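You operate a simulated robot arm through the tools that you are given. There is no shell and no other tool. Be economical: measure what you need, move in short steps, check, and stop when the job is done.

You are at the controls of a simulated robot arm. One attempt, no reset.

## Task
Shut the clear sliding lid. Then take the silver stud and leave it on top of the silver setting block. Then fetch the filter core with black ends from the green mat and set it on top of the green valve with hose tails on the top of the pallet load. Then press the vent button three times. Then fetch the purple pad and set it on the top of the welder bench. Then press the check button three times. Then take the 44 silver tip from the top of the welder bench and leave it on the shelf under the welder bench. Then stack the 40 steel nest from the top of the pallet load on top of the 36 steel nest. Keep to this order. Set down upright: purple pad, silver tip.

Only the result counts: the job must be done as asked and must still hold three seconds after the hand-in. Knocking over, shifting, dropping, spilling or breaking anything else fails it. Lids that push on must go on centred and level and be pressed home; caps that screw on are set level and turned clockwise until they are tight.

## Robot
A 7-joint arm with a two-finger parallel gripper on a trunk, on a base that drives. Base frame: it is fixed to the floor where the robot stands at the start and does not move with it; the origin is under the middle of the robot, x ahead of it, y to its left, z up. Lengths are in m, angles in degrees, forces in N, time in s.
With the tool pointing down near the work surface it reaches from about 0.22 to 0.74 m from the robot's upright axis, wherever it stands. Its first joint turns from -166.0 to 166.0 degrees. Places, roughly: check button [0.4, 2.1, 0.9]; clear sliding lid [0.5, -0.2, 0.9]; filter core with black ends (2x2x3 cm) [0.5, 0.2, 0.9]; green valve with hose tails (10x5x6 cm) [-0.6, -2.7, 0.7]; purple pad (6x5x5 cm) [0.5, 1.7, 0.9]; shelf under the welder bench [-0.5, 4.2, 0.3]; silver setting block [0.25, -1, 1]; silver stud (3x3x2 cm) [0.4, 0.1, 0.9]; silver tip [0, 4, 1]; steel nest [-0.5, -2.75, 0.75]; top of the welder bench [-0.5, 4.2, 0.9]; vent button [0.4, 1.3, 0.9]. Payload 1.57 kg.
The TCP is the grasp point between the finger pads, 0.03 m short of the fingertips. In the tool frame z runs along the fingers and y along their closing line. Largest opening 0.11 m; finger width 0.024, thickness 0.012; the body of the gripper, 0.048 by 0.112 m, starts 0.078 m behind the TCP.
Orientation is told as [roll, pitch, yaw] about the base's x, y, z axes, in that order, counted from this pose: with the fingers straight down and closing along the base's y, the tool's x points along the base's -x, its y along +y and its z along -z.

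## Interface
- The arm moves only by the tool servo_tool. Its argument "commands" is a list of rows, each a list of 7 numbers: the shift along the tool's x, y, z in m, then the turn, a rotation vector about the tool's x, y, z in degrees, then the gripper command, from -1 (fully open) to 1 (shut), values between in proportion. In form: [[tx, ty, tz, wx, wy, wz, fingers], ...]. A call has 1 to 20 rows; each row is the pose to reach, as a shift and turn from the pose commanded when the call began, along the tool's axes at that moment. Each row takes 0.2 s and may step no farther than 0.05 m and 8.6 degrees from the row before; otherwise, or with a gripper value out of range, the whole call is refused. Where a pose cannot be reached the arm comes as near as it can. A force on the tool above 40 N (or 10 N above the force at the start of the call, whichever is more), or a blocked arm, ends the call early, and 0.2 s more pass. Each finger travels about 0.045 m/s and halts on what it meets, pressing with about 42 N; the grip force reading is that of the motor and also rises with nothing between the fingers. The clock runs only during rows and for 0.2 s after the last one: add rows that repeat a pose to give the fingers time. The reply holds the time, the measured pose of the TCP, the force on the tool along the base axes, the opening and the grip force, in the units named above and with some noise, with the torque about the TCP (base axes, N m) and any sound that the robot's microphone picked up.
- Cameras (640 x 400 px; columns grow to the right, rows downward): "scene" is now at [-0.0013, 0.106, 1.5095]; the picture's right is [-0.55, -0.84, 0.00], its down [-0.54, 0.36, -0.76] and it looks along [0.64, -0.42, -0.65] (base axes); focal length 275 px, centre (320, 200). "wrist" rides on the gripper at [0.07, 0.016, -0.141] in the tool frame; the picture's right is [-0.23, 0.97, 0.00], its down [-0.86, -0.20, -0.48] and it looks along [-0.47, -0.11, 0.88] (tool axes); focal length 222 px, centre (320, 200). There is no depth. A picture from a camera that has moved, and an enlarged one, comes with that camera's place and axes in the base frame and with its lens. The place of the scene camera against the robot may be out by one fixed shift of up to 0.025 m in any direction.
- get_image(camera): a new picture of that camera. It takes no simulated time.
- lift_body(by): slides the trunk up (or, below 0, down) by that many m; the arm and the scene camera ride with it, the base frame stays. It gives what a move gives, with no picture.
- roll_base(legs): drives the robot by 1 to 6 legs, each [ahead, turn to the left] in m and degrees, along the robot's own axes; the way and the turn of a leg run together, so that a leg with both is an arc; at most 1.5 m and 180 degrees a leg. The arm and the cameras ride along, it lands a little off, and it stops where it bumps. It gives what a move gives.
- turn_head(pan, tilt): turns the head with the scene camera to pan (to the left, within 155 degrees either way) and tilt (down, from -29 to 69), counted from straight ahead of the robot. It gives what a move gives.
- close_up(camera, box): a new picture of the part [left, top, right, bottom] of that camera's present view, enlarged. It takes no simulated time.
- sign_off(): hands the job in; it is judged then, once.

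Work in short steps. Places have to be worked out from the pictures, the camera data and where the tool is seen: move nearer, look again, correct. Check each grasp and each placing, and mend what went wrong. You have 196 turns and 166 pictures in all, those below and enlarged ones among them. Open the gripper and draw the arm clear of the work before you hand the job in, unless the task says otherwise; then end with one line.

The tools are called as a command line: name --pt "numbers of a row" for each row, then --argument value for the rest, lists and objects as JSON in quotes. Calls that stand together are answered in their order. servo_tool: Moves the arm, as the interface text tells. Its arguments: {"type":"object","properties":{"commands":{"type":"array","items":{"type":"array","items":{"type":"number"}}}},"required":["commands"]} The other tools are called the same way: lift_body (by) slides the trunk up or down; roll_base (legs) drives the base; turn_head (pan, tilt) turns the head that bears the scene camera; get_image (camera) takes a picture; close_up (camera, box) takes an enlarged picture of a part of a camera's view; sign_off () hands the job in.

At the start:

```text
clock: 0.0
eef_pos: [0.4813, -0.0337, 1.1491]
ee_rot: [0.0, 0.0, 0.2]
force: [-0.7, 0.7, -1.5]
torque: [-0.03, -0.04, -0.02]
width: 0.1102
grip_force: 0.1
trunk travel left (down, up): [-0.425, 0.165]
robot x, y, heading: [-0.0007, 0.001, 0.2]
head pan, tilt: [-33.3, 40.5]
```

scene: 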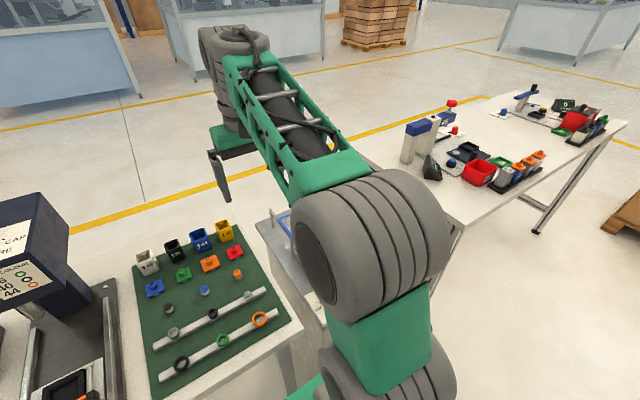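
wrist: 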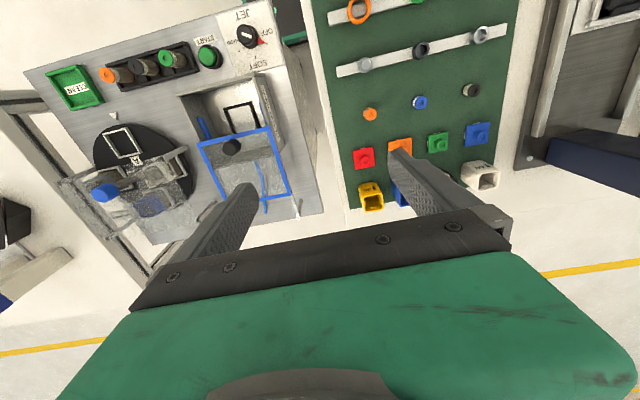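

The wrist picture shows the device with the blue-framed lid and the green mat beside it. I take enlarged views to identify the parts.

close_up --camera "wrist" --box '[310, 0, 530, 220]'

close_up --camera "wrist" --box '[20, 0, 330, 250]'

close_up --camera "scene" --box '[120, 210, 320, 400]'

```text
1.82 times, centred on (420, 110) of wrist
camera zoom: at [0.4118, -0.0176, 1.2895], right [0.23, 0.97, 0.0], down [0.86, -0.2, 0.48], along [0.47, -0.11, -0.88], focal length 404 px, centre (138, 364)
```

zoom: 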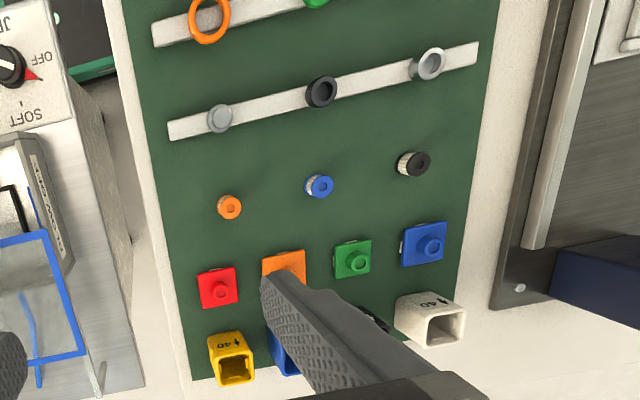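

```text
1.60 times, centred on (175, 125) of wrist
camera zoom: at [0.4118, -0.0176, 1.2895], right [0.23, 0.97, 0.0], down [0.86, -0.2, 0.48], along [0.47, -0.11, -0.88], focal length 355 px, centre (552, 320)
```

zoom: 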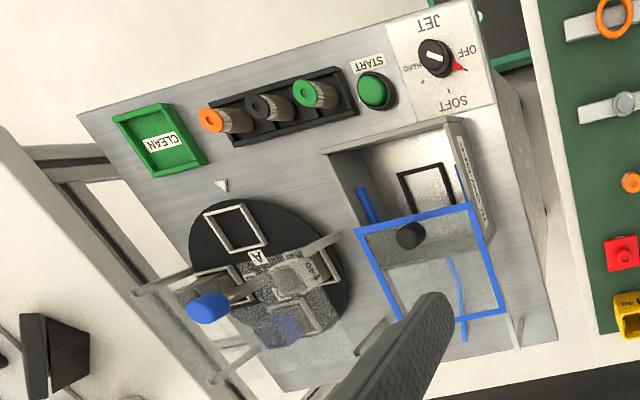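

```text
2.11 times, centred on (220, 305) of scene
camera zoom: at [-0.0013, 0.106, 1.5095], right [-0.55, -0.84, 0.0], down [-0.54, 0.36, -0.76], along [0.64, -0.42, -0.65], focal length 579 px, centre (530, -21)
```

zoom: 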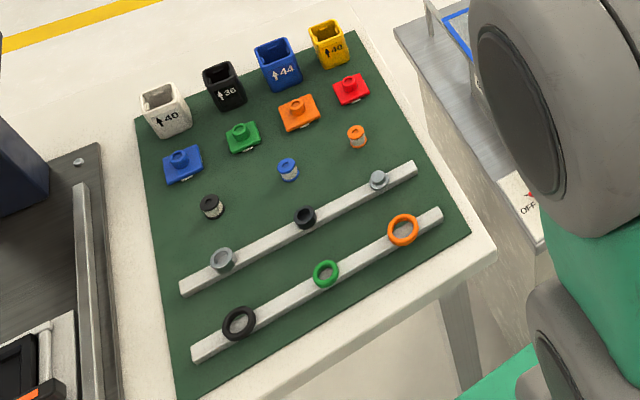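

The stud is the silver one at the low-y end of the inner bar, and the black-ended core stands upright. I move the hand over near the lid for a better look.

servo_tool --pt "0.03 -0.03 0 0 0 0 -1" --pt "0.06 -0.07 0 0 0 0 -1" --pt "0.08 -0.1 0 0 0 0 -1" --pt "0.1 -0.12 0 0 0 0 -1"

get_image --camera "wrist"

turn_head --pan -20 --tilt 45

get_image --camera "scene"

```text
clock: 1.0
eef_pos: [0.3803, -0.1554, 1.1479]
ee_rot: [0.0, 0.0, 0.2]
force: [-0.9, 0.3, -0.3]
torque: [0.0, -0.01, 0.01]
width: 0.1101
grip_force: 0.0
trunk travel left (down, up): [-0.425, 0.165]
robot x, y, heading: [0.0014, -0.0, -0.1]
head pan, tilt: [-33.3, 40.5]
```

```text
160 pictures are left
camera wrist: at [0.3109, -0.1389, 1.289], right [0.23, 0.97, 0.0], down [0.86, -0.2, 0.48], along [0.47, -0.11, -0.88], focal length 222 px, centre (320, 200)
```

wrist: 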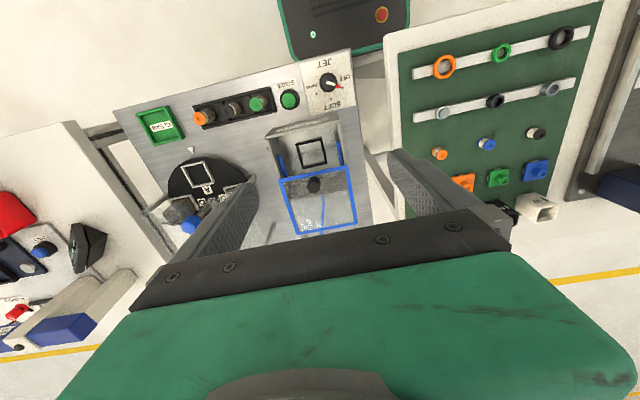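

```text
clock: 1.8
eef_pos: [0.3795, -0.1534, 1.1485]
ee_rot: [0.0, 0.0, 0.0]
force: [-0.7, 0.0, -1.0]
torque: [0.01, -0.01, -0.01]
width: 0.1101
grip_force: 0.0
trunk travel left (down, up): [-0.425, 0.165]
robot x, y, heading: [0.0018, -0.0046, 0.2]
head pan, tilt: [-20.0, 45.0]
```

```text
159 pictures are left
camera scene: at [0.0043, 0.1246, 1.503], right [-0.34, -0.94, 0.0], down [-0.66, 0.24, -0.71], along [0.66, -0.24, -0.71], focal length 275 px, centre (320, 200)
```

scene: 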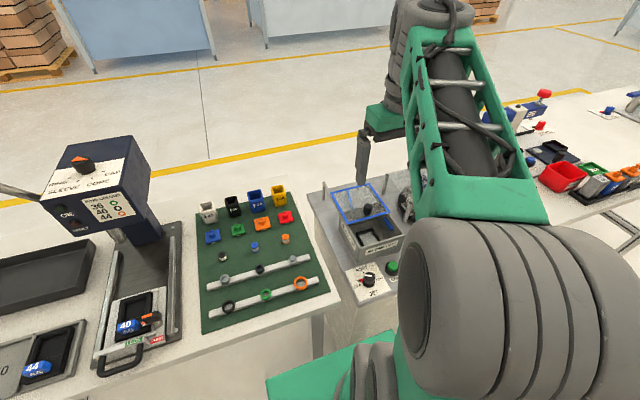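

I triangulate the lid knob at about (0.476, -0.187, 0.915). I enlarge both views to see the rails and which way it closes.

close_up --camera "wrist" --box '[230, 70, 400, 250]'

close_up --camera "scene" --box '[310, 160, 420, 310]'

```text
2.22 times, centred on (315, 160) of wrist
camera zoom: at [0.3114, -0.1383, 1.2891], right [0.23, 0.97, 0.0], down [0.86, -0.2, 0.48], along [0.47, -0.11, -0.88], focal length 494 px, centre (331, 289)
```

zoom: 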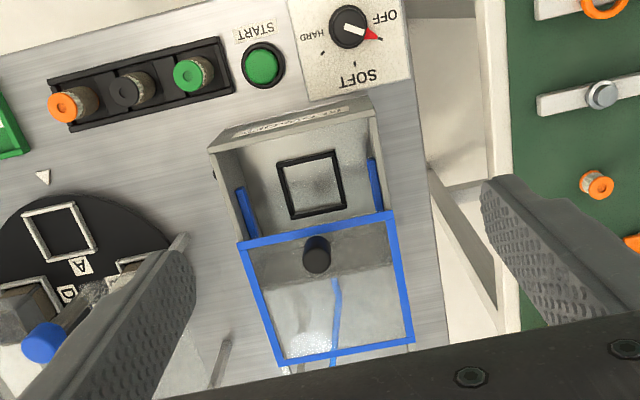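

```text
2.67 times, centred on (365, 235) of scene
camera zoom: at [0.0043, 0.1246, 1.503], right [-0.34, -0.94, 0.0], down [-0.66, 0.24, -0.71], along [0.66, -0.24, -0.71], focal length 734 px, centre (200, 107)
```

zoom: 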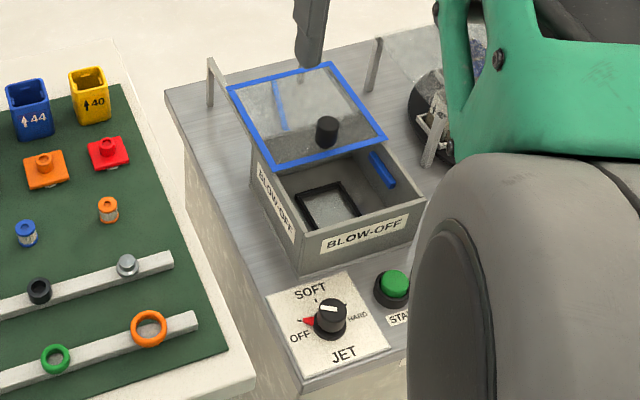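

The lid slides along -x by about 0.08 to the BLOW-OFF front wall. I bring the hand over the knob and down to a safe height with fingers part closed.

servo_tool --pt "-0.04 -0.015 0.02 0 0 0 -0.6" --pt "-0.08 -0.03 0.05 0 0 0 -0.6" --pt "-0.096 -0.033 0.09 0 0 0 -0.6" --pt "-0.096 -0.033 0.13 0 0 0 -0.6" --pt "-0.096 -0.033 0.16 0 0 0 -0.6" --pt "-0.096 -0.033 0.16 0 0 0 -0.6"

get_image --camera "wrist"

get_image --camera "scene"

```text
refused: row 2 steps farther than a row can; nothing moved
```

```text
156 pictures are left
camera wrist: at [0.3114, -0.1383, 1.2891], right [0.23, 0.97, 0.0], down [0.86, -0.2, 0.48], along [0.47, -0.11, -0.88], focal length 222 px, centre (320, 200)
```

wrist: 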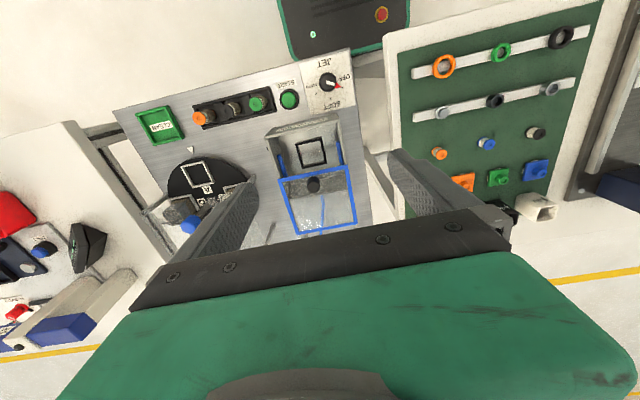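

```text
155 pictures are left
camera scene: at [0.0043, 0.1246, 1.503], right [-0.34, -0.94, 0.0], down [-0.66, 0.24, -0.71], along [0.66, -0.24, -0.71], focal length 275 px, centre (320, 200)
```

scene: 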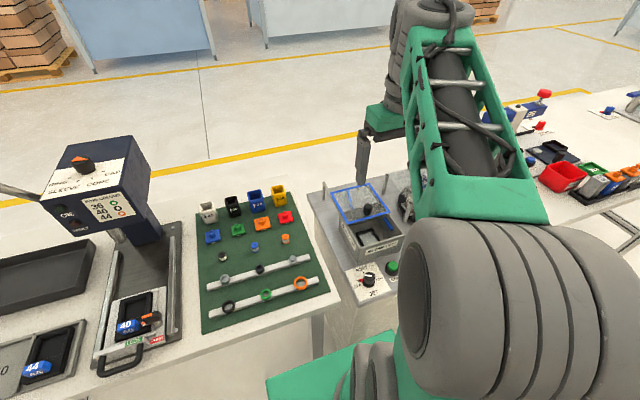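

The call was refused for step size, so I use smaller steps.

servo_tool --pt "-0.035 -0.012 0.02 0 0 0 -0.6" --pt "-0.07 -0.024 0.04 0 0 0 -0.6" --pt "-0.096 -0.033 0.07 0 0 0 -0.6" --pt "-0.096 -0.033 0.11 0 0 0 -0.6" --pt "-0.096 -0.033 0.15 0 0 0 -0.6" --pt "-0.096 -0.033 0.16 0 0 0 -0.6"

get_image --camera "wrist"

get_image --camera "scene"

```text
clock: 3.1
eef_pos: [0.4771, -0.1873, 0.9918]
ee_rot: [0.0, 0.0, 0.1]
force: [-0.5, 0.1, 0.2]
torque: [0.02, 0.0, 0.0]
width: 0.0879
grip_force: 0.1
trunk travel left (down, up): [-0.425, 0.165]
robot x, y, heading: [-0.0004, -0.0039, 0.1]
head pan, tilt: [-20.0, 45.0]
```

```text
154 pictures are left
camera wrist: at [0.408, -0.171, 1.1323], right [0.23, 0.97, 0.0], down [0.86, -0.2, 0.48], along [0.47, -0.11, -0.88], focal length 222 px, centre (320, 200)
```

wrist: 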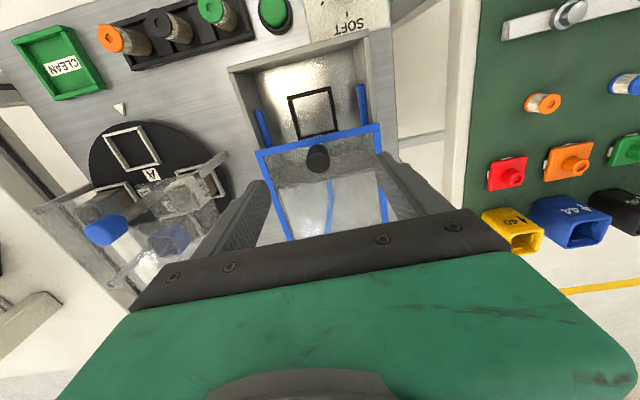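

```text
153 pictures are left
camera scene: at [0.0045, 0.1246, 1.503], right [-0.34, -0.94, 0.0], down [-0.66, 0.24, -0.71], along [0.66, -0.24, -0.71], focal length 275 px, centre (320, 200)
```

scene: 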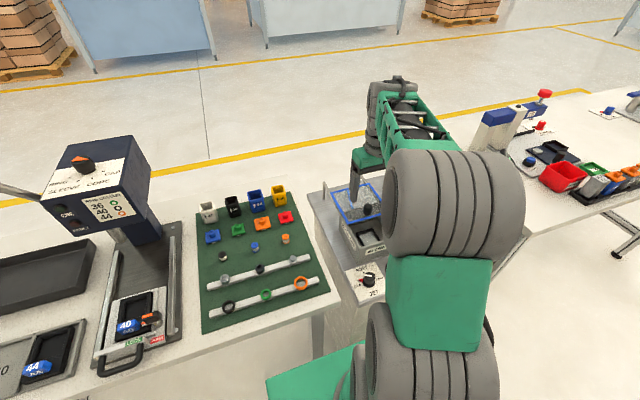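

The knob is centred near (0.478, -0.191), about 0.905 high. I descend so the tips straddle it and stay just above the lid, then close.

servo_tool --pt "0 -0.003 0.03 0 0 0 -0.6" --pt "0 -0.003 0.052 0 0 0 -0.6" --pt "0 -0.003 0.054 0 0 0 -0.6"

get_image --camera "wrist"

```text
clock: 4.0
eef_pos: [0.4778, -0.1893, 0.9355]
ee_rot: [0.0, 0.0, 0.1]
force: [0.3, -0.2, -0.2]
torque: [0.0, -0.01, 0.01]
width: 0.088
grip_force: 0.1
trunk travel left (down, up): [-0.425, 0.165]
robot x, y, heading: [-0.004, -0.0004, -0.0]
head pan, tilt: [-20.0, 45.0]
```

```text
152 pictures are left
camera wrist: at [0.4093, -0.1729, 1.0758], right [0.23, 0.97, 0.0], down [0.86, -0.2, 0.48], along [0.47, -0.11, -0.88], focal length 222 px, centre (320, 200)
```

wrist: 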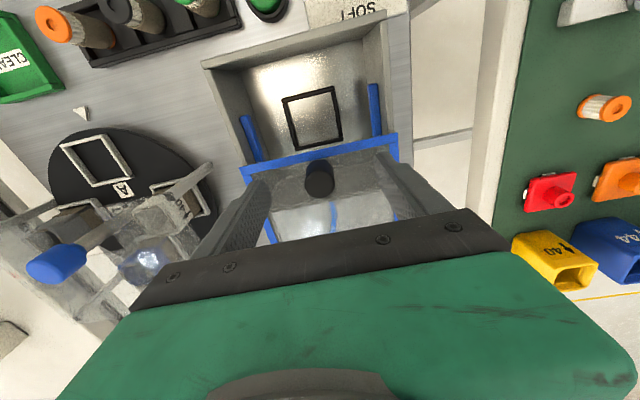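

The knob sits right between the fingertips. I close on it.

servo_tool --pt "0 0 0 0 0 0 0.2" --pt "0 0 0 0 0 0 1" --pt "0 0 0 0 0 0 1" --pt "0 0 0 0 0 0 1" --pt "0 0 0 0 0 0 1" --pt "0 0 0 0 0 0 1"

```text
clock: 5.3
eef_pos: [0.479, -0.189, 0.9354]
ee_rot: [-0.1, 0.1, 0.0]
force: [0.1, -1.9, -0.8]
torque: [0.24, -0.03, -0.02]
width: 0.0236
grip_force: 34.0
trunk travel left (down, up): [-0.425, 0.165]
robot x, y, heading: [0.0008, -0.0016, 0.1]
head pan, tilt: [-20.0, 45.0]
```

The knob is held at 24 mm width. I pull toward -x (tool +x).

servo_tool --pt "0.015 0 0 0 0 0 1" --pt "0.03 0 0 0 0 0 1" --pt "0.045 0 0 0 0 0 1" --pt "0.055 0 0 0 0 0 1" --pt "0.065 0 0 0 0 0 1" --pt "0.07 0 0 0 0 0 1"

get_image --camera "wrist"

```text
clock: 6.8
eef_pos: [0.4071, -0.1886, 0.935]
ee_rot: [0.0, 0.1, 0.2]
force: [0.3, 10.3, 8.6]
torque: [0.68, 0.08, -0.08]
width: 0.0233
grip_force: 36.1
trunk travel left (down, up): [-0.425, 0.165]
robot x, y, heading: [0.0037, -0.0028, -0.0]
head pan, tilt: [-20.0, 45.0]
```

```text
151 pictures are left
camera wrist: at [0.3377, -0.1728, 1.076], right [0.22, 0.97, 0.0], down [0.86, -0.2, 0.48], along [0.47, -0.11, -0.88], focal length 222 px, centre (320, 200)
```

wrist: 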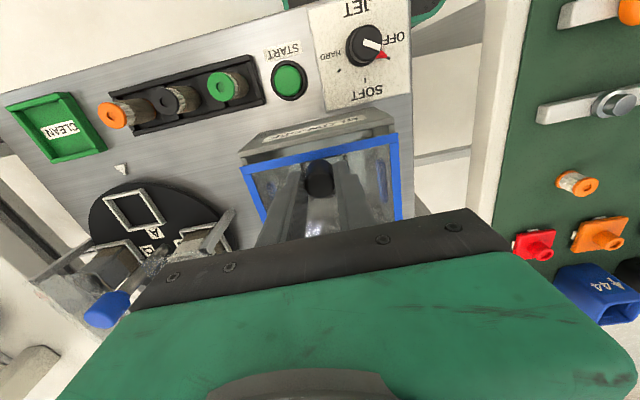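

The lid is nearly at the front wall. I push on gently until it stops.

servo_tool --pt "0.005 0 0 0 0 0 1" --pt "0.01 0 0 0 0 0 1" --pt "0.015 0 0 0 0 0 1" --pt "0.02 0 0 0 0 0 1" --pt "0.025 0 0 0 0 0 1"

get_image --camera "wrist"

```text
clock: 8.0
eef_pos: [0.3877, -0.1893, 0.9348]
ee_rot: [-0.1, -0.5, 0.7]
force: [11.7, 10.1, -6.5]
torque: [0.76, -1.02, 0.18]
width: 0.0236
grip_force: 35.6
trunk travel left (down, up): [-0.425, 0.165]
robot x, y, heading: [0.0013, -0.0007, 0.2]
head pan, tilt: [-20.0, 45.0]
stopped in row 5: the force on the tool passed its limit at 46 N (the readings are from after the stop); the commanded pose is now the measured one
```

```text
150 pictures are left
camera wrist: at [0.3181, -0.1733, 1.0748], right [0.22, 0.98, 0.0], down [0.85, -0.19, 0.48], along [0.47, -0.1, -0.87], focal length 222 px, centre (320, 200)
```

wrist: 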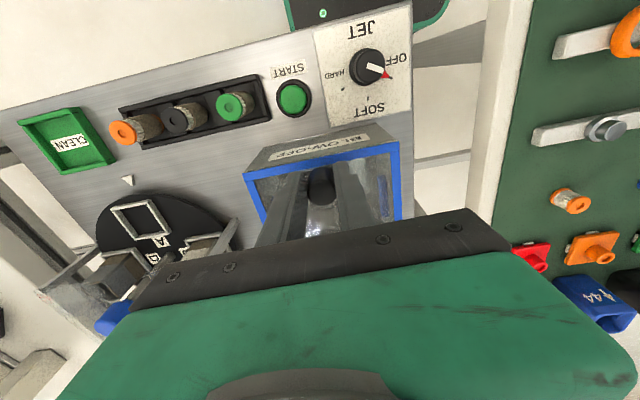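

The lid hit its stop with 46 N at the front wall. I release, lift straight up and check.

servo_tool --pt "0 0 0 0 0 0 -0.2" --pt "0 0 0 0 0 0 -0.2" --pt "0 0 0 0 0 0 -0.2" --pt "0 0 -0.04 0 0 0 -0.2" --pt "0 0 -0.09 0 0 0 -0.2" --pt "0 0 -0.13 0 0 0 -0.2"

get_image --camera "wrist"

```text
clock: 9.3
eef_pos: [0.385, -0.1909, 1.0662]
ee_rot: [0.0, -0.2, 0.4]
force: [0.2, 0.3, 0.1]
torque: [0.0, -0.02, 0.03]
width: 0.0658
grip_force: 0.1
trunk travel left (down, up): [-0.425, 0.165]
robot x, y, heading: [0.0034, -0.0029, 0.0]
head pan, tilt: [-20.0, 45.0]
```

```text
149 pictures are left
camera wrist: at [0.3159, -0.1749, 1.2059], right [0.22, 0.98, 0.0], down [0.85, -0.19, 0.48], along [0.47, -0.11, -0.88], focal length 222 px, centre (320, 200)
```

wrist: 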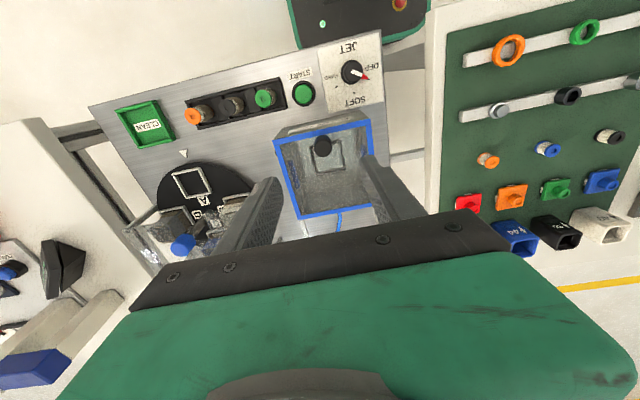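

The lid is shut. Now the stud: I move above its estimated place (0.405, 0.055) and look.

servo_tool --pt "-0.01 0.045 -0.01 0 0 0 -0.2" --pt "-0.015 0.09 -0.01 0 0 0 -0.2" --pt "-0.02 0.135 0 0 0 0 -0.2" --pt "-0.02 0.18 0.01 0 0 0 -0.2" --pt "-0.02 0.225 0.02 0 0 0 -0.2" --pt "-0.02 0.246 0.03 0 0 0 -0.2"

get_image --camera "wrist"

turn_head --pan -80 --tilt 35

get_image --camera "scene"

```text
clock: 10.8
eef_pos: [0.4043, 0.0551, 1.0362]
ee_rot: [-0.1, -0.5, 0.4]
force: [0.7, -0.1, 0.2]
torque: [0.02, 0.0, -0.02]
width: 0.0659
grip_force: 0.0
trunk travel left (down, up): [-0.425, 0.165]
robot x, y, heading: [0.0016, 0.0003, 0.3]
head pan, tilt: [-20.0, 45.0]
```

```text
148 pictures are left
camera wrist: at [0.3334, 0.0717, 1.1758], right [0.22, 0.98, 0.0], down [0.85, -0.19, 0.48], along [0.47, -0.11, -0.87], focal length 222 px, centre (320, 200)
```

wrist: 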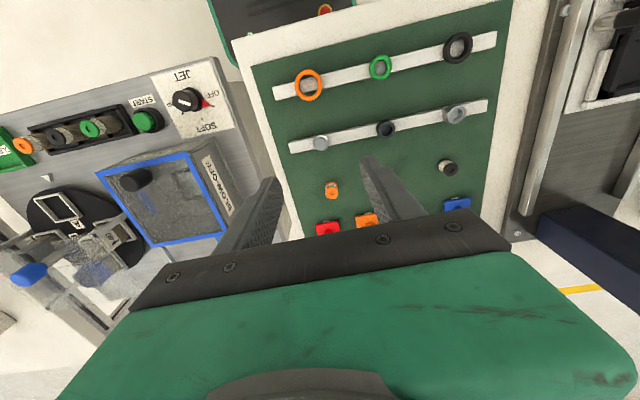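

```text
clock: 12.1
eef_pos: [0.4036, 0.0545, 1.0365]
ee_rot: [-0.1, -0.3, 0.5]
force: [-0.6, -0.2, -0.3]
torque: [0.02, 0.01, 0.0]
width: 0.0658
grip_force: 0.1
trunk travel left (down, up): [-0.425, 0.165]
robot x, y, heading: [0.0013, -0.0011, 0.2]
head pan, tilt: [-80.0, 35.0]
```

```text
147 pictures are left
camera scene: at [-0.0564, 0.0658, 1.5178], right [-0.98, -0.18, 0.0], down [-0.1, 0.56, -0.82], along [0.15, -0.81, -0.57], focal length 275 px, centre (320, 200)
```

scene: 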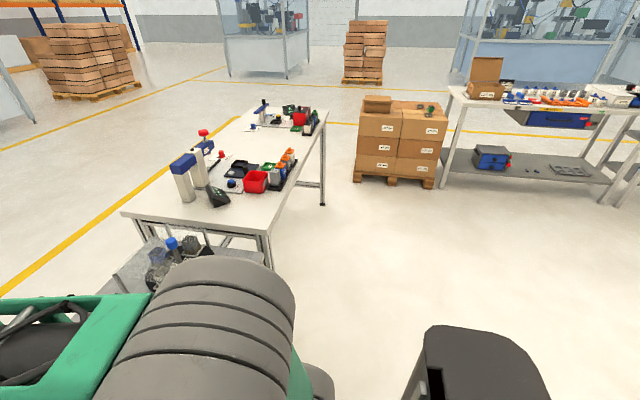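

The stud is near (0.407, 0.054, 0.88). I enlarge the stud and the neighbouring table to find the setting block and the valve.

close_up --camera "wrist" --box '[270, 90, 370, 180]'

close_up --camera "scene" --box '[160, 80, 340, 220]'

close_up --camera "scene" --box '[340, 50, 640, 210]'

```text
4.44 times, centred on (320, 135) of wrist
camera zoom: at [0.3335, 0.0709, 1.1759], right [0.22, 0.98, 0.0], down [0.85, -0.19, 0.48], along [0.47, -0.11, -0.88], focal length 987 px, centre (320, 489)
```

zoom: 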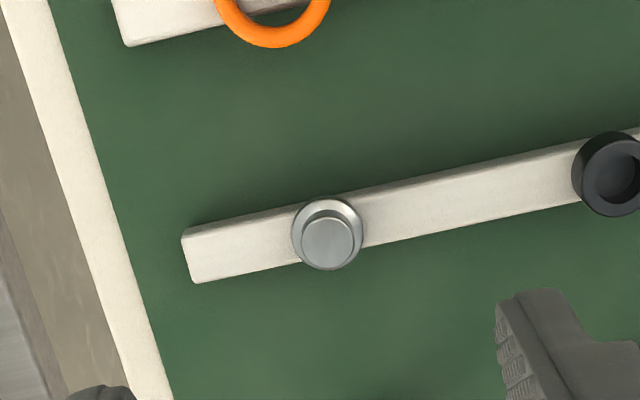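

```text
2.86 times, centred on (250, 150) of scene
camera zoom: at [-0.0564, 0.0658, 1.5178], right [-0.98, -0.18, 0.0], down [-0.1, 0.56, -0.82], along [0.15, -0.81, -0.57], focal length 786 px, centre (520, 343)
```

zoom: 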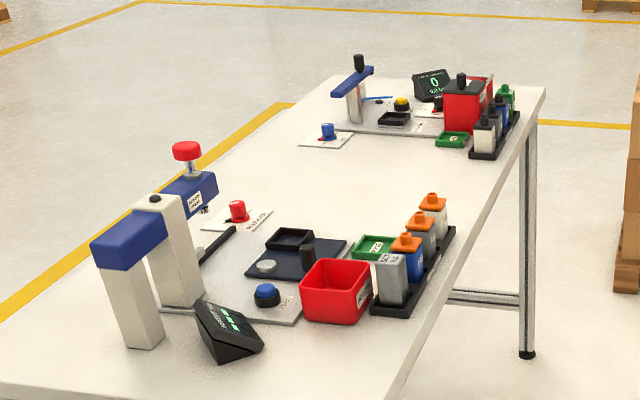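

```text
2.13 times, centred on (490, 130) of scene
camera zoom: at [-0.0564, 0.0658, 1.5178], right [-0.98, -0.18, 0.0], down [-0.1, 0.56, -0.82], along [0.15, -0.81, -0.57], focal length 587 px, centre (-43, 349)
```

zoom: 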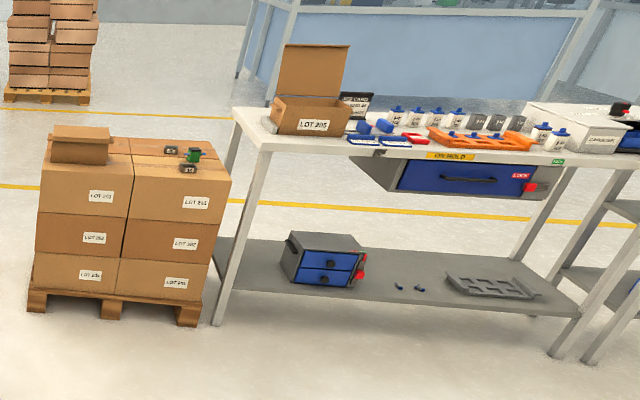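

The setting block appears to be the plain silver block in the dark rack on the next table. I descend toward the stud at (0.408, 0.055) and check before closing.

servo_tool --pt "-0.003 0.0 0.04 0 0 0 -0.2" --pt "-0.004 0 0.08 0 0 0 -0.2" --pt "-0.004 0 0.1 0 0 0 -0.2" --pt "-0.004 0 0.1 0 0 0 -0.2"

get_image --camera "wrist"

```text
clock: 13.1
eef_pos: [0.4084, 0.0544, 0.9347]
ee_rot: [-0.1, -0.3, 0.5]
force: [0.5, 0.5, 0.5]
torque: [0.01, -0.02, 0.03]
width: 0.066
grip_force: 0.0
trunk travel left (down, up): [-0.425, 0.165]
robot x, y, heading: [-0.0026, -0.0039, 0.1]
head pan, tilt: [-80.0, 35.0]
```

```text
143 pictures are left
camera wrist: at [0.3381, 0.0713, 1.0741], right [0.22, 0.98, 0.0], down [0.85, -0.19, 0.48], along [0.47, -0.11, -0.88], focal length 222 px, centre (320, 200)
```

wrist: 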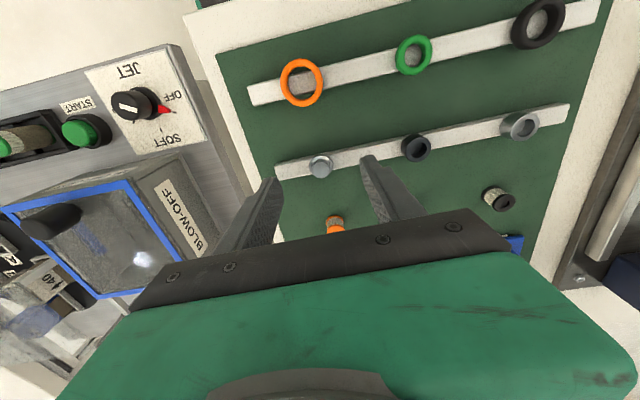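

Refined stud centre is about (0.410, 0.054, 0.870). I go down to TCP z 0.894 and close.

servo_tool --pt "-0.002 0 0.02 0 0 0 -0.2" --pt "-0.002 0 0.039 0 0 0 -0.2" --pt "-0.002 0 0.04 0 0 0 0.3" --pt "-0.002 0 0.04 0 0 0 1" --pt "-0.002 0 0.04 0 0 0 1" --pt "-0.002 0 0.04 0 0 0 1"

get_image --camera "wrist"

```text
clock: 13.7
eef_pos: [0.4118, 0.0568, 0.9051]
ee_rot: [0.1, -0.8, 0.4]
force: [-4.3, 1.9, 12.2]
torque: [0.2, 0.25, 0.09]
width: 0.0562
grip_force: 5.3
trunk travel left (down, up): [-0.425, 0.165]
robot x, y, heading: [0.0031, -0.0039, 0.2]
head pan, tilt: [-80.0, 35.0]
stopped in row 3: the force on the tool passed its limit at 54 N (the readings are from after the stop); the commanded pose is now the measured one
```

```text
142 pictures are left
camera wrist: at [0.3412, 0.0725, 1.0445], right [0.22, 0.98, 0.0], down [0.85, -0.19, 0.49], along [0.48, -0.1, -0.87], focal length 222 px, centre (320, 200)
```

wrist: 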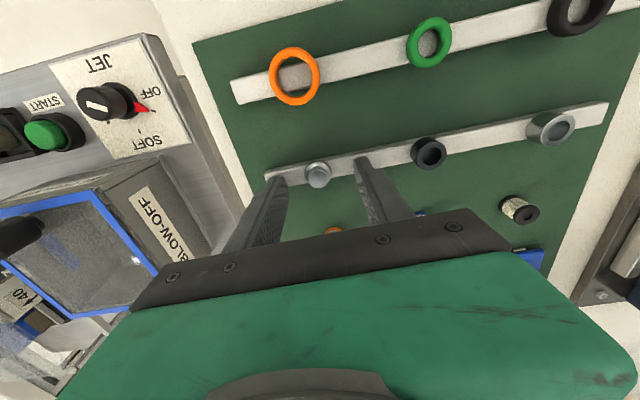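

The fingertips touched the bar top (about 0.875). I back up 4 mm, and close on the stud.

servo_tool --pt "0.002 0 -0.004 0 0 0 -0.1" --pt "0.002 0 -0.004 0 0 0 0.4" --pt "0.002 0 -0.004 0 0 0 1" --pt "0.002 0 -0.004 0 0 0 1" --pt "0.002 0 -0.004 0 0 0 1" --pt "0.002 0 -0.004 0 0 0 1"

get_image --camera "wrist"

```text
clock: 15.1
eef_pos: [0.4105, 0.0561, 0.9073]
ee_rot: [-0.1, -0.6, 0.4]
force: [0.5, 0.0, -0.7]
torque: [-0.04, -0.01, 0.0]
width: 0.0199
grip_force: 33.9
trunk travel left (down, up): [-0.425, 0.165]
robot x, y, heading: [0.002, -0.0002, 0.0]
head pan, tilt: [-80.0, 35.0]
```

```text
141 pictures are left
camera wrist: at [0.3391, 0.0717, 1.0472], right [0.22, 0.98, 0.0], down [0.85, -0.19, 0.49], along [0.48, -0.11, -0.87], focal length 222 px, centre (320, 200)
```

wrist: 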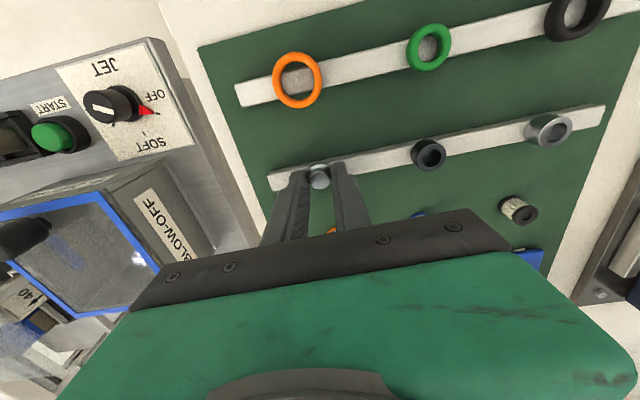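

It grips at 20 mm. I lift and check the stud comes along.

servo_tool --pt "0 0 -0.03 0 0 0 1" --pt "0 0 -0.07 0 0 0 1" --pt "0 0 -0.11 0 0 0 1" --pt "0 0 -0.15 0 0 0 1" --pt "0 0 -0.19 0 0 0 1" --pt "0 0 -0.23 0 0 0 1"

get_image --camera "wrist"

```text
clock: 16.5
eef_pos: [0.4082, 0.0552, 1.1385]
ee_rot: [0.0, -0.5, 0.4]
force: [-0.2, 0.5, -0.2]
torque: [0.02, -0.08, -0.01]
width: 0.0196
grip_force: 33.5
trunk travel left (down, up): [-0.425, 0.165]
robot x, y, heading: [-0.0009, -0.0032, 0.1]
head pan, tilt: [-80.0, 35.0]
```

```text
140 pictures are left
camera wrist: at [0.3377, 0.0696, 1.278], right [0.22, 0.98, 0.0], down [0.85, -0.19, 0.49], along [0.47, -0.11, -0.87], focal length 222 px, centre (320, 200)
```

wrist: 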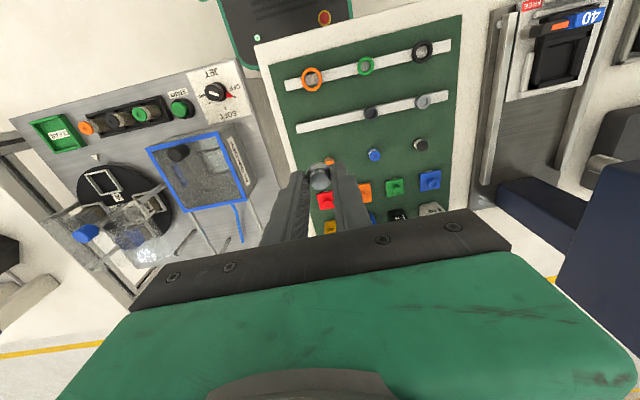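

The stud is held. I drive: back off a bit, turn right, and go along to the second table; stopping to check after the turn.

roll_base --legs '[[-0.15, 0], [0, -90]]'

turn_head --pan 10 --tilt 40

get_image --camera "scene"

```text
clock: 21.6
eef_pos: [-0.0855, -0.4092, 1.1389]
ee_rot: [0.0, -0.7, -88.7]
force: [0.3, 0.8, -0.4]
torque: [0.0, 0.0, -0.02]
width: 0.0196
grip_force: 33.5
trunk travel left (down, up): [-0.425, 0.165]
robot x, y, heading: [-0.148, -0.0045, -88.7]
head pan, tilt: [-80.0, 35.0]
```

```text
clock: 23.3
eef_pos: [-0.085, -0.4088, 1.139]
ee_rot: [0.0, -0.6, -88.7]
force: [0.0, -0.3, -0.8]
torque: [-0.03, 0.02, 0.0]
width: 0.0196
grip_force: 33.5
trunk travel left (down, up): [-0.425, 0.165]
robot x, y, heading: [-0.1465, -0.0038, -89.2]
head pan, tilt: [10.0, 40.0]
```

```text
139 pictures are left
camera scene: at [0.0095, -0.0231, 1.5102], right [-0.98, -0.19, 0.0], down [-0.12, 0.63, -0.77], along [0.15, -0.75, -0.64], focal length 275 px, centre (320, 200)
```

scene: 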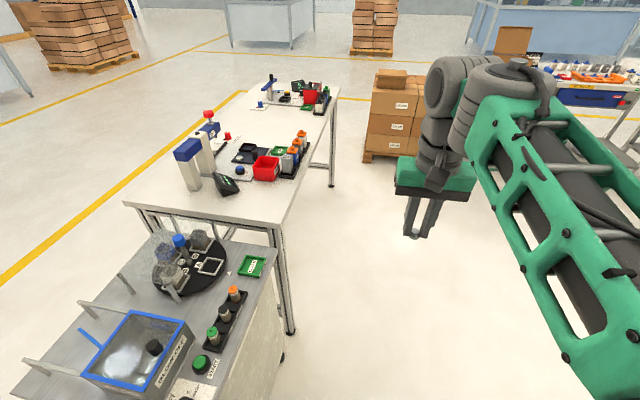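

Path is clear. I drive ahead 0.95 and turn left to face the second table.

roll_base --legs '[[0.93, 0], [0, 90]]'

turn_head --pan 0 --tilt 50

get_image --camera "scene"

get_image --camera "wrist"

```text
clock: 32.1
eef_pos: [0.2829, -0.8528, 1.1377]
ee_rot: [0.0, -0.6, 4.5]
force: [0.6, 0.1, -0.7]
torque: [-0.04, 0.0, 0.0]
width: 0.0197
grip_force: 33.6
trunk travel left (down, up): [-0.425, 0.165]
robot x, y, heading: [-0.1224, -0.9332, 4.3]
head pan, tilt: [10.0, 40.0]
```

```text
clock: 32.8
eef_pos: [0.2823, -0.8514, 1.1385]
ee_rot: [-0.1, -0.6, 4.5]
force: [0.1, 0.6, 0.3]
torque: [0.01, -0.02, 0.01]
width: 0.0196
grip_force: 33.7
trunk travel left (down, up): [-0.425, 0.165]
robot x, y, heading: [-0.1224, -0.937, 4.1]
head pan, tilt: [0.0, 50.0]
```

```text
138 pictures are left
camera scene: at [-0.1277, -0.7811, 1.4961], right [0.07, -1.0, 0.0], down [-0.76, -0.06, -0.64], along [0.64, 0.05, -0.77], focal length 275 px, centre (320, 200)
```

scene: 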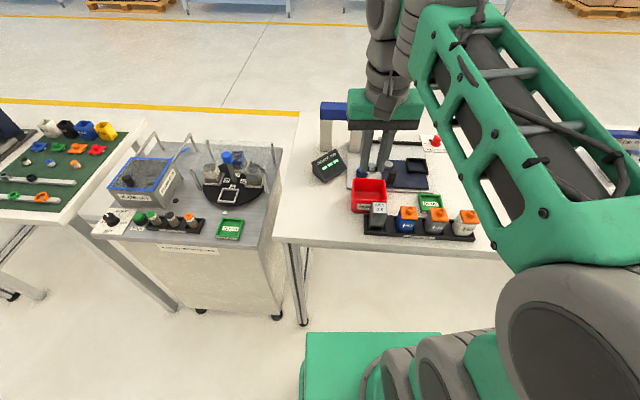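

```text
137 pictures are left
camera wrist: at [0.2101, -0.8406, 1.2781], right [0.15, 0.99, 0.0], down [0.86, -0.13, 0.49], along [0.48, -0.07, -0.87], focal length 222 px, centre (320, 200)
```

wrist: 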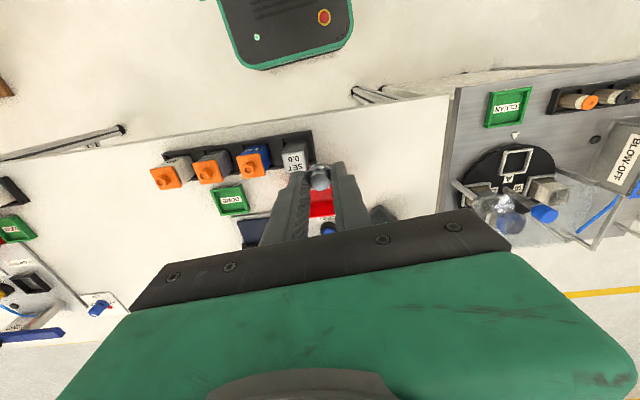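

The silver block labelled "SET 0.6" is the one at the rack's high-y end. I enlarge both views.

close_up --camera "wrist" --box '[140, 110, 360, 250]'

close_up --camera "scene" --box '[310, 150, 490, 260]'

```text
2.86 times, centred on (250, 180) of wrist
camera zoom: at [0.2101, -0.8406, 1.2781], right [0.15, 0.99, 0.0], down [0.86, -0.13, 0.49], along [0.48, -0.07, -0.87], focal length 635 px, centre (520, 257)
```

zoom: 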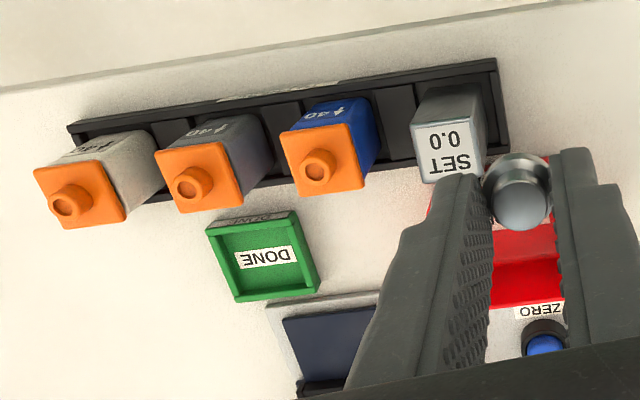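

```text
3.56 times, centred on (400, 205) of scene
camera zoom: at [-0.1277, -0.7811, 1.4961], right [0.07, -1.0, 0.0], down [-0.76, -0.06, -0.64], along [0.64, 0.05, -0.77], focal length 978 px, centre (36, 182)
```

zoom: 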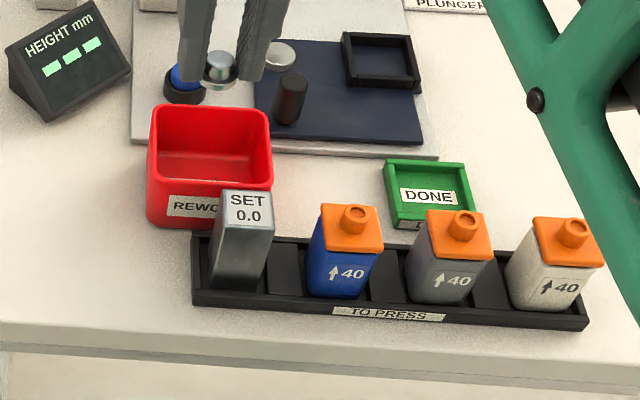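

Both views put the block top near (0.323, -0.898) at about z 0.94. I move above it and look again for a second bearing.

servo_tool --pt "-0.019 -0.025 0.02 0 0 0 1" --pt "-0.037 -0.049 0.04 0 0 0 1" --pt "-0.037 -0.049 0.08 0 0 0 1" --pt "-0.037 -0.049 0.09 0 0 0 1"

close_up --camera "wrist" --box '[220, 80, 420, 220]'

close_up --camera "scene" --box '[320, 150, 480, 250]'

```text
clock: 33.8
eef_pos: [0.3237, -0.898, 1.0493]
ee_rot: [0.0, -0.6, 4.5]
force: [0.0, 0.1, 0.3]
torque: [0.0, 0.0, -0.04]
width: 0.0195
grip_force: 33.7
trunk travel left (down, up): [-0.425, 0.165]
robot x, y, heading: [-0.1225, -0.9349, 4.0]
head pan, tilt: [0.0, 50.0]
```

```text
2.86 times, centred on (320, 150) of wrist
camera zoom: at [0.2524, -0.8871, 1.1896], right [0.15, 0.99, 0.0], down [0.86, -0.13, 0.49], along [0.48, -0.07, -0.87], focal length 635 px, centre (320, 343)
```

zoom: 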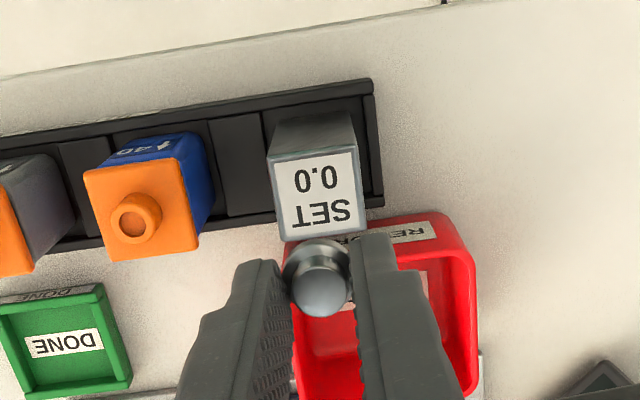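

```text
4.00 times, centred on (400, 200) of scene
camera zoom: at [-0.1279, -0.7811, 1.4961], right [0.07, -1.0, 0.0], down [-0.76, -0.06, -0.64], along [0.64, 0.05, -0.77], focal length 1101 px, centre (0, 200)
```

zoom: 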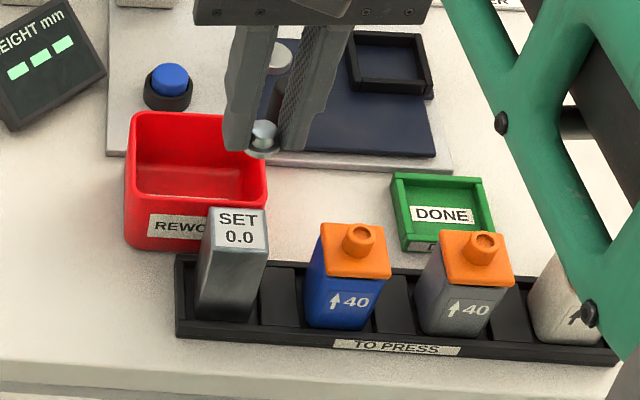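

Block top centre refines to (0.3215, -0.898), z about 0.94. I lower to just above and check from both cameras.

servo_tool --pt "0.002 0 0.03 0 0 0 1" --pt "0.002 0 0.06 0 0 0 1" --pt "0.002 0 0.06 0 0 0 1"

close_up --camera "wrist" --box '[220, 80, 420, 220]'

close_up --camera "scene" --box '[320, 150, 480, 250]'

```text
clock: 34.6
eef_pos: [0.321, -0.8991, 0.9904]
ee_rot: [0.0, -0.5, 4.6]
force: [-0.6, -0.8, 0.3]
torque: [0.02, 0.04, 0.02]
width: 0.0197
grip_force: 33.9
trunk travel left (down, up): [-0.425, 0.165]
robot x, y, heading: [-0.1198, -0.9391, 4.2]
head pan, tilt: [0.0, 50.0]
```

```text
2.86 times, centred on (320, 150) of wrist
camera zoom: at [0.2499, -0.8879, 1.13], right [0.15, 0.99, 0.0], down [0.86, -0.13, 0.49], along [0.48, -0.07, -0.87], focal length 635 px, centre (320, 343)
```

zoom: 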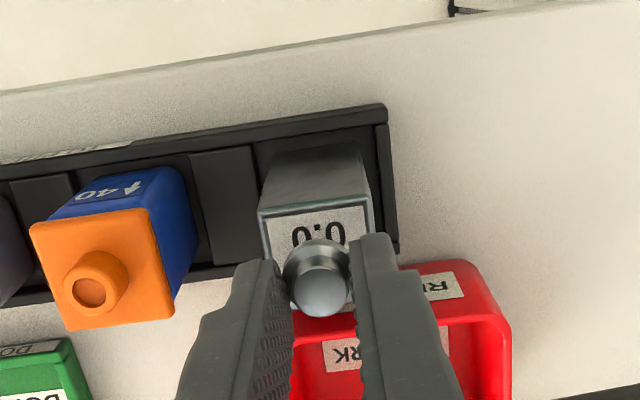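

```text
4.00 times, centred on (400, 200) of scene
camera zoom: at [-0.1276, -0.7812, 1.4961], right [0.07, -1.0, 0.0], down [-0.76, -0.06, -0.64], along [0.64, 0.05, -0.77], focal length 1101 px, centre (0, 200)
```

zoom: 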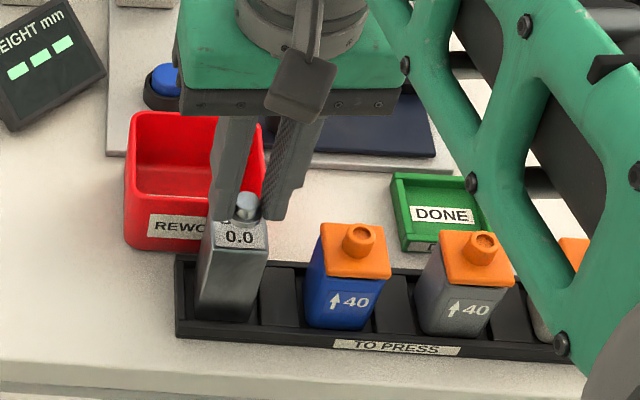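

Alignment looks good. I descend in small steps toward contact.

servo_tool --pt "-0.001 0 0.004 0 0 0 1" --pt "-0.001 0 0.008 0 0 0 1" --pt "-0.001 0 0.012 0 0 0 1" --pt "-0.001 0 0.014 0 0 0 1"

close_up --camera "scene" --box '[340, 180, 420, 230]'

```text
clock: 35.6
eef_pos: [0.3232, -0.8983, 0.9753]
ee_rot: [0.0, -0.8, 4.4]
force: [-0.1, -0.9, 2.6]
torque: [-0.06, 0.0, -0.01]
width: 0.0194
grip_force: 33.5
trunk travel left (down, up): [-0.425, 0.165]
robot x, y, heading: [-0.1204, -0.9358, 4.2]
head pan, tilt: [0.0, 50.0]
```

```text
8.00 times, centred on (380, 205) of scene
camera zoom: at [-0.1279, -0.7812, 1.4961], right [0.07, -1.0, 0.0], down [-0.76, -0.06, -0.64], along [0.64, 0.05, -0.77], focal length 2202 px, centre (-160, 160)
```

zoom: 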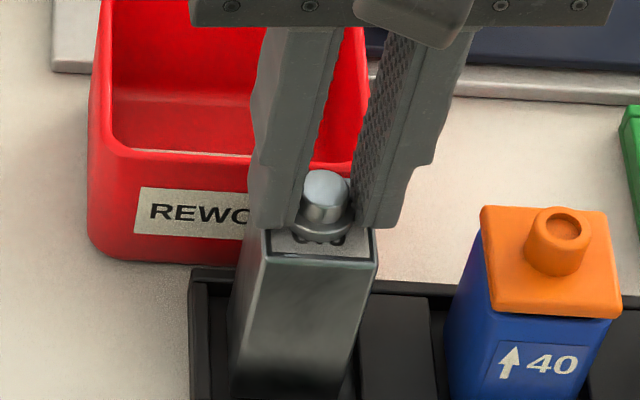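

The force shows first touch (2.6 N). I press 2 mm more to confirm seating.

servo_tool --pt "0 0 0.001 0 0 0 1" --pt "0 0 0.002 0 0 0 1"

```text
clock: 36.2
eef_pos: [0.3236, -0.8994, 0.974]
ee_rot: [0.0, -0.8, 4.6]
force: [-1.8, 1.4, 17.7]
torque: [-0.02, 0.05, 0.03]
width: 0.0195
grip_force: 33.2
trunk travel left (down, up): [-0.425, 0.165]
robot x, y, heading: [-0.1229, -0.9347, 4.2]
head pan, tilt: [0.0, 50.0]
```

Seated (17.7 N). I ease up a touch, open and rise.

servo_tool --pt "0 0 -0.001 0 0 0 0.7" --pt "0 0 -0.001 0 0 0 0.2" --pt "0 0 -0.001 0 0 0 0.2" --pt "0 0 -0.02 0 0 0 0.2" --pt "0 0 -0.06 0 0 0 0.2" --pt "0 0 -0.1 0 0 0 0.2"

close_up --camera "wrist" --box '[220, 80, 420, 220]'

close_up --camera "scene" --box '[340, 180, 420, 230]'

```text
clock: 37.6
eef_pos: [0.3237, -0.9014, 1.0695]
ee_rot: [0.0, -0.5, 4.5]
force: [0.0, 0.3, 0.3]
torque: [0.0, -0.01, -0.01]
width: 0.0441
grip_force: 0.0
trunk travel left (down, up): [-0.425, 0.165]
robot x, y, heading: [-0.1251, -0.9397, 4.1]
head pan, tilt: [0.0, 50.0]
```

```text
2.86 times, centred on (320, 150) of wrist
camera zoom: at [0.2515, -0.8887, 1.2094], right [0.15, 0.99, 0.0], down [0.86, -0.13, 0.49], along [0.48, -0.07, -0.87], focal length 635 px, centre (320, 343)
```

zoom: 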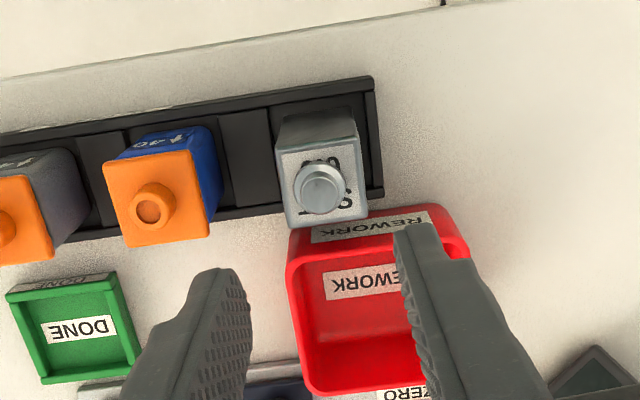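

```text
8.00 times, centred on (380, 205) of scene
camera zoom: at [-0.1278, -0.7812, 1.496], right [0.07, -1.0, 0.0], down [-0.76, -0.06, -0.64], along [0.64, 0.05, -0.77], focal length 2202 px, centre (-160, 160)
```

zoom: 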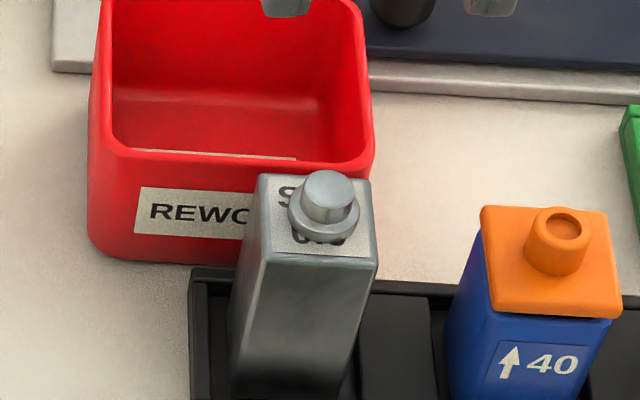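

The stud stands on the setting block. I raise and tuck the arm, then drive back to the mat.

servo_tool --pt "0.01 0 -0.04 0 0 0 0.2" --pt "0.03 0 -0.08 0 0 0 0.2" --pt "0.05 0 -0.1 0 0 0 -0.4"

roll_base --legs '[[0, 86], [0.98, 0], [0, -90]]'

get_image --camera "wrist"

get_image --camera "scene"

```text
clock: 38.4
eef_pos: [0.2703, -0.9008, 1.171]
ee_rot: [-0.1, -0.6, 4.5]
force: [-0.7, 0.8, -0.2]
torque: [0.02, -0.02, 0.02]
width: 0.0771
grip_force: 0.6
trunk travel left (down, up): [-0.425, 0.165]
robot x, y, heading: [-0.1211, -0.9371, 4.5]
head pan, tilt: [0.0, 50.0]
```

```text
clock: 51.0
eef_pos: [0.2521, 0.0369, 1.1706]
ee_rot: [-0.1, -0.7, 1.0]
force: [-0.5, -0.2, -0.2]
torque: [-0.01, -0.03, 0.01]
width: 0.0769
grip_force: 0.2
trunk travel left (down, up): [-0.425, 0.165]
robot x, y, heading: [-0.1433, 0.0215, 1.1]
head pan, tilt: [0.0, 50.0]
```

```text
127 pictures are left
camera wrist: at [0.18, 0.0531, 1.3106], right [0.21, 0.98, 0.0], down [0.85, -0.18, 0.49], along [0.48, -0.1, -0.87], focal length 222 px, centre (320, 200)
```

wrist: 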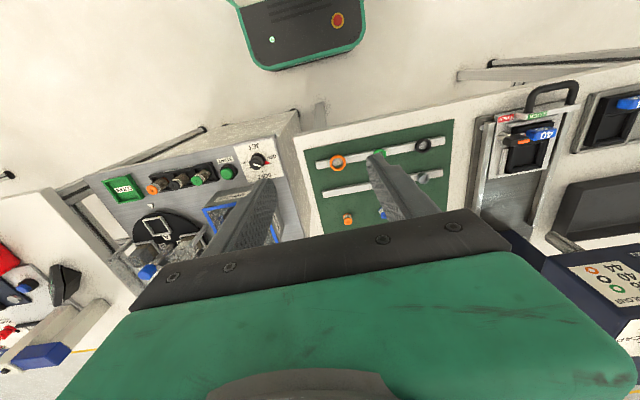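

```text
126 pictures are left
camera scene: at [-0.1395, 0.1813, 1.4961], right [0.01, -1.0, 0.0], down [-0.77, -0.01, -0.64], along [0.64, 0.01, -0.77], focal length 275 px, centre (320, 200)
```

scene: 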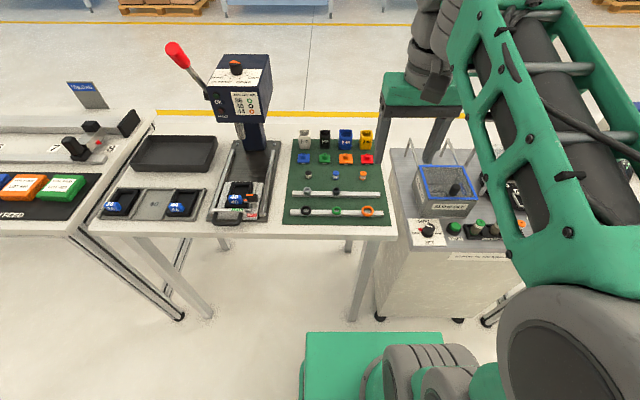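

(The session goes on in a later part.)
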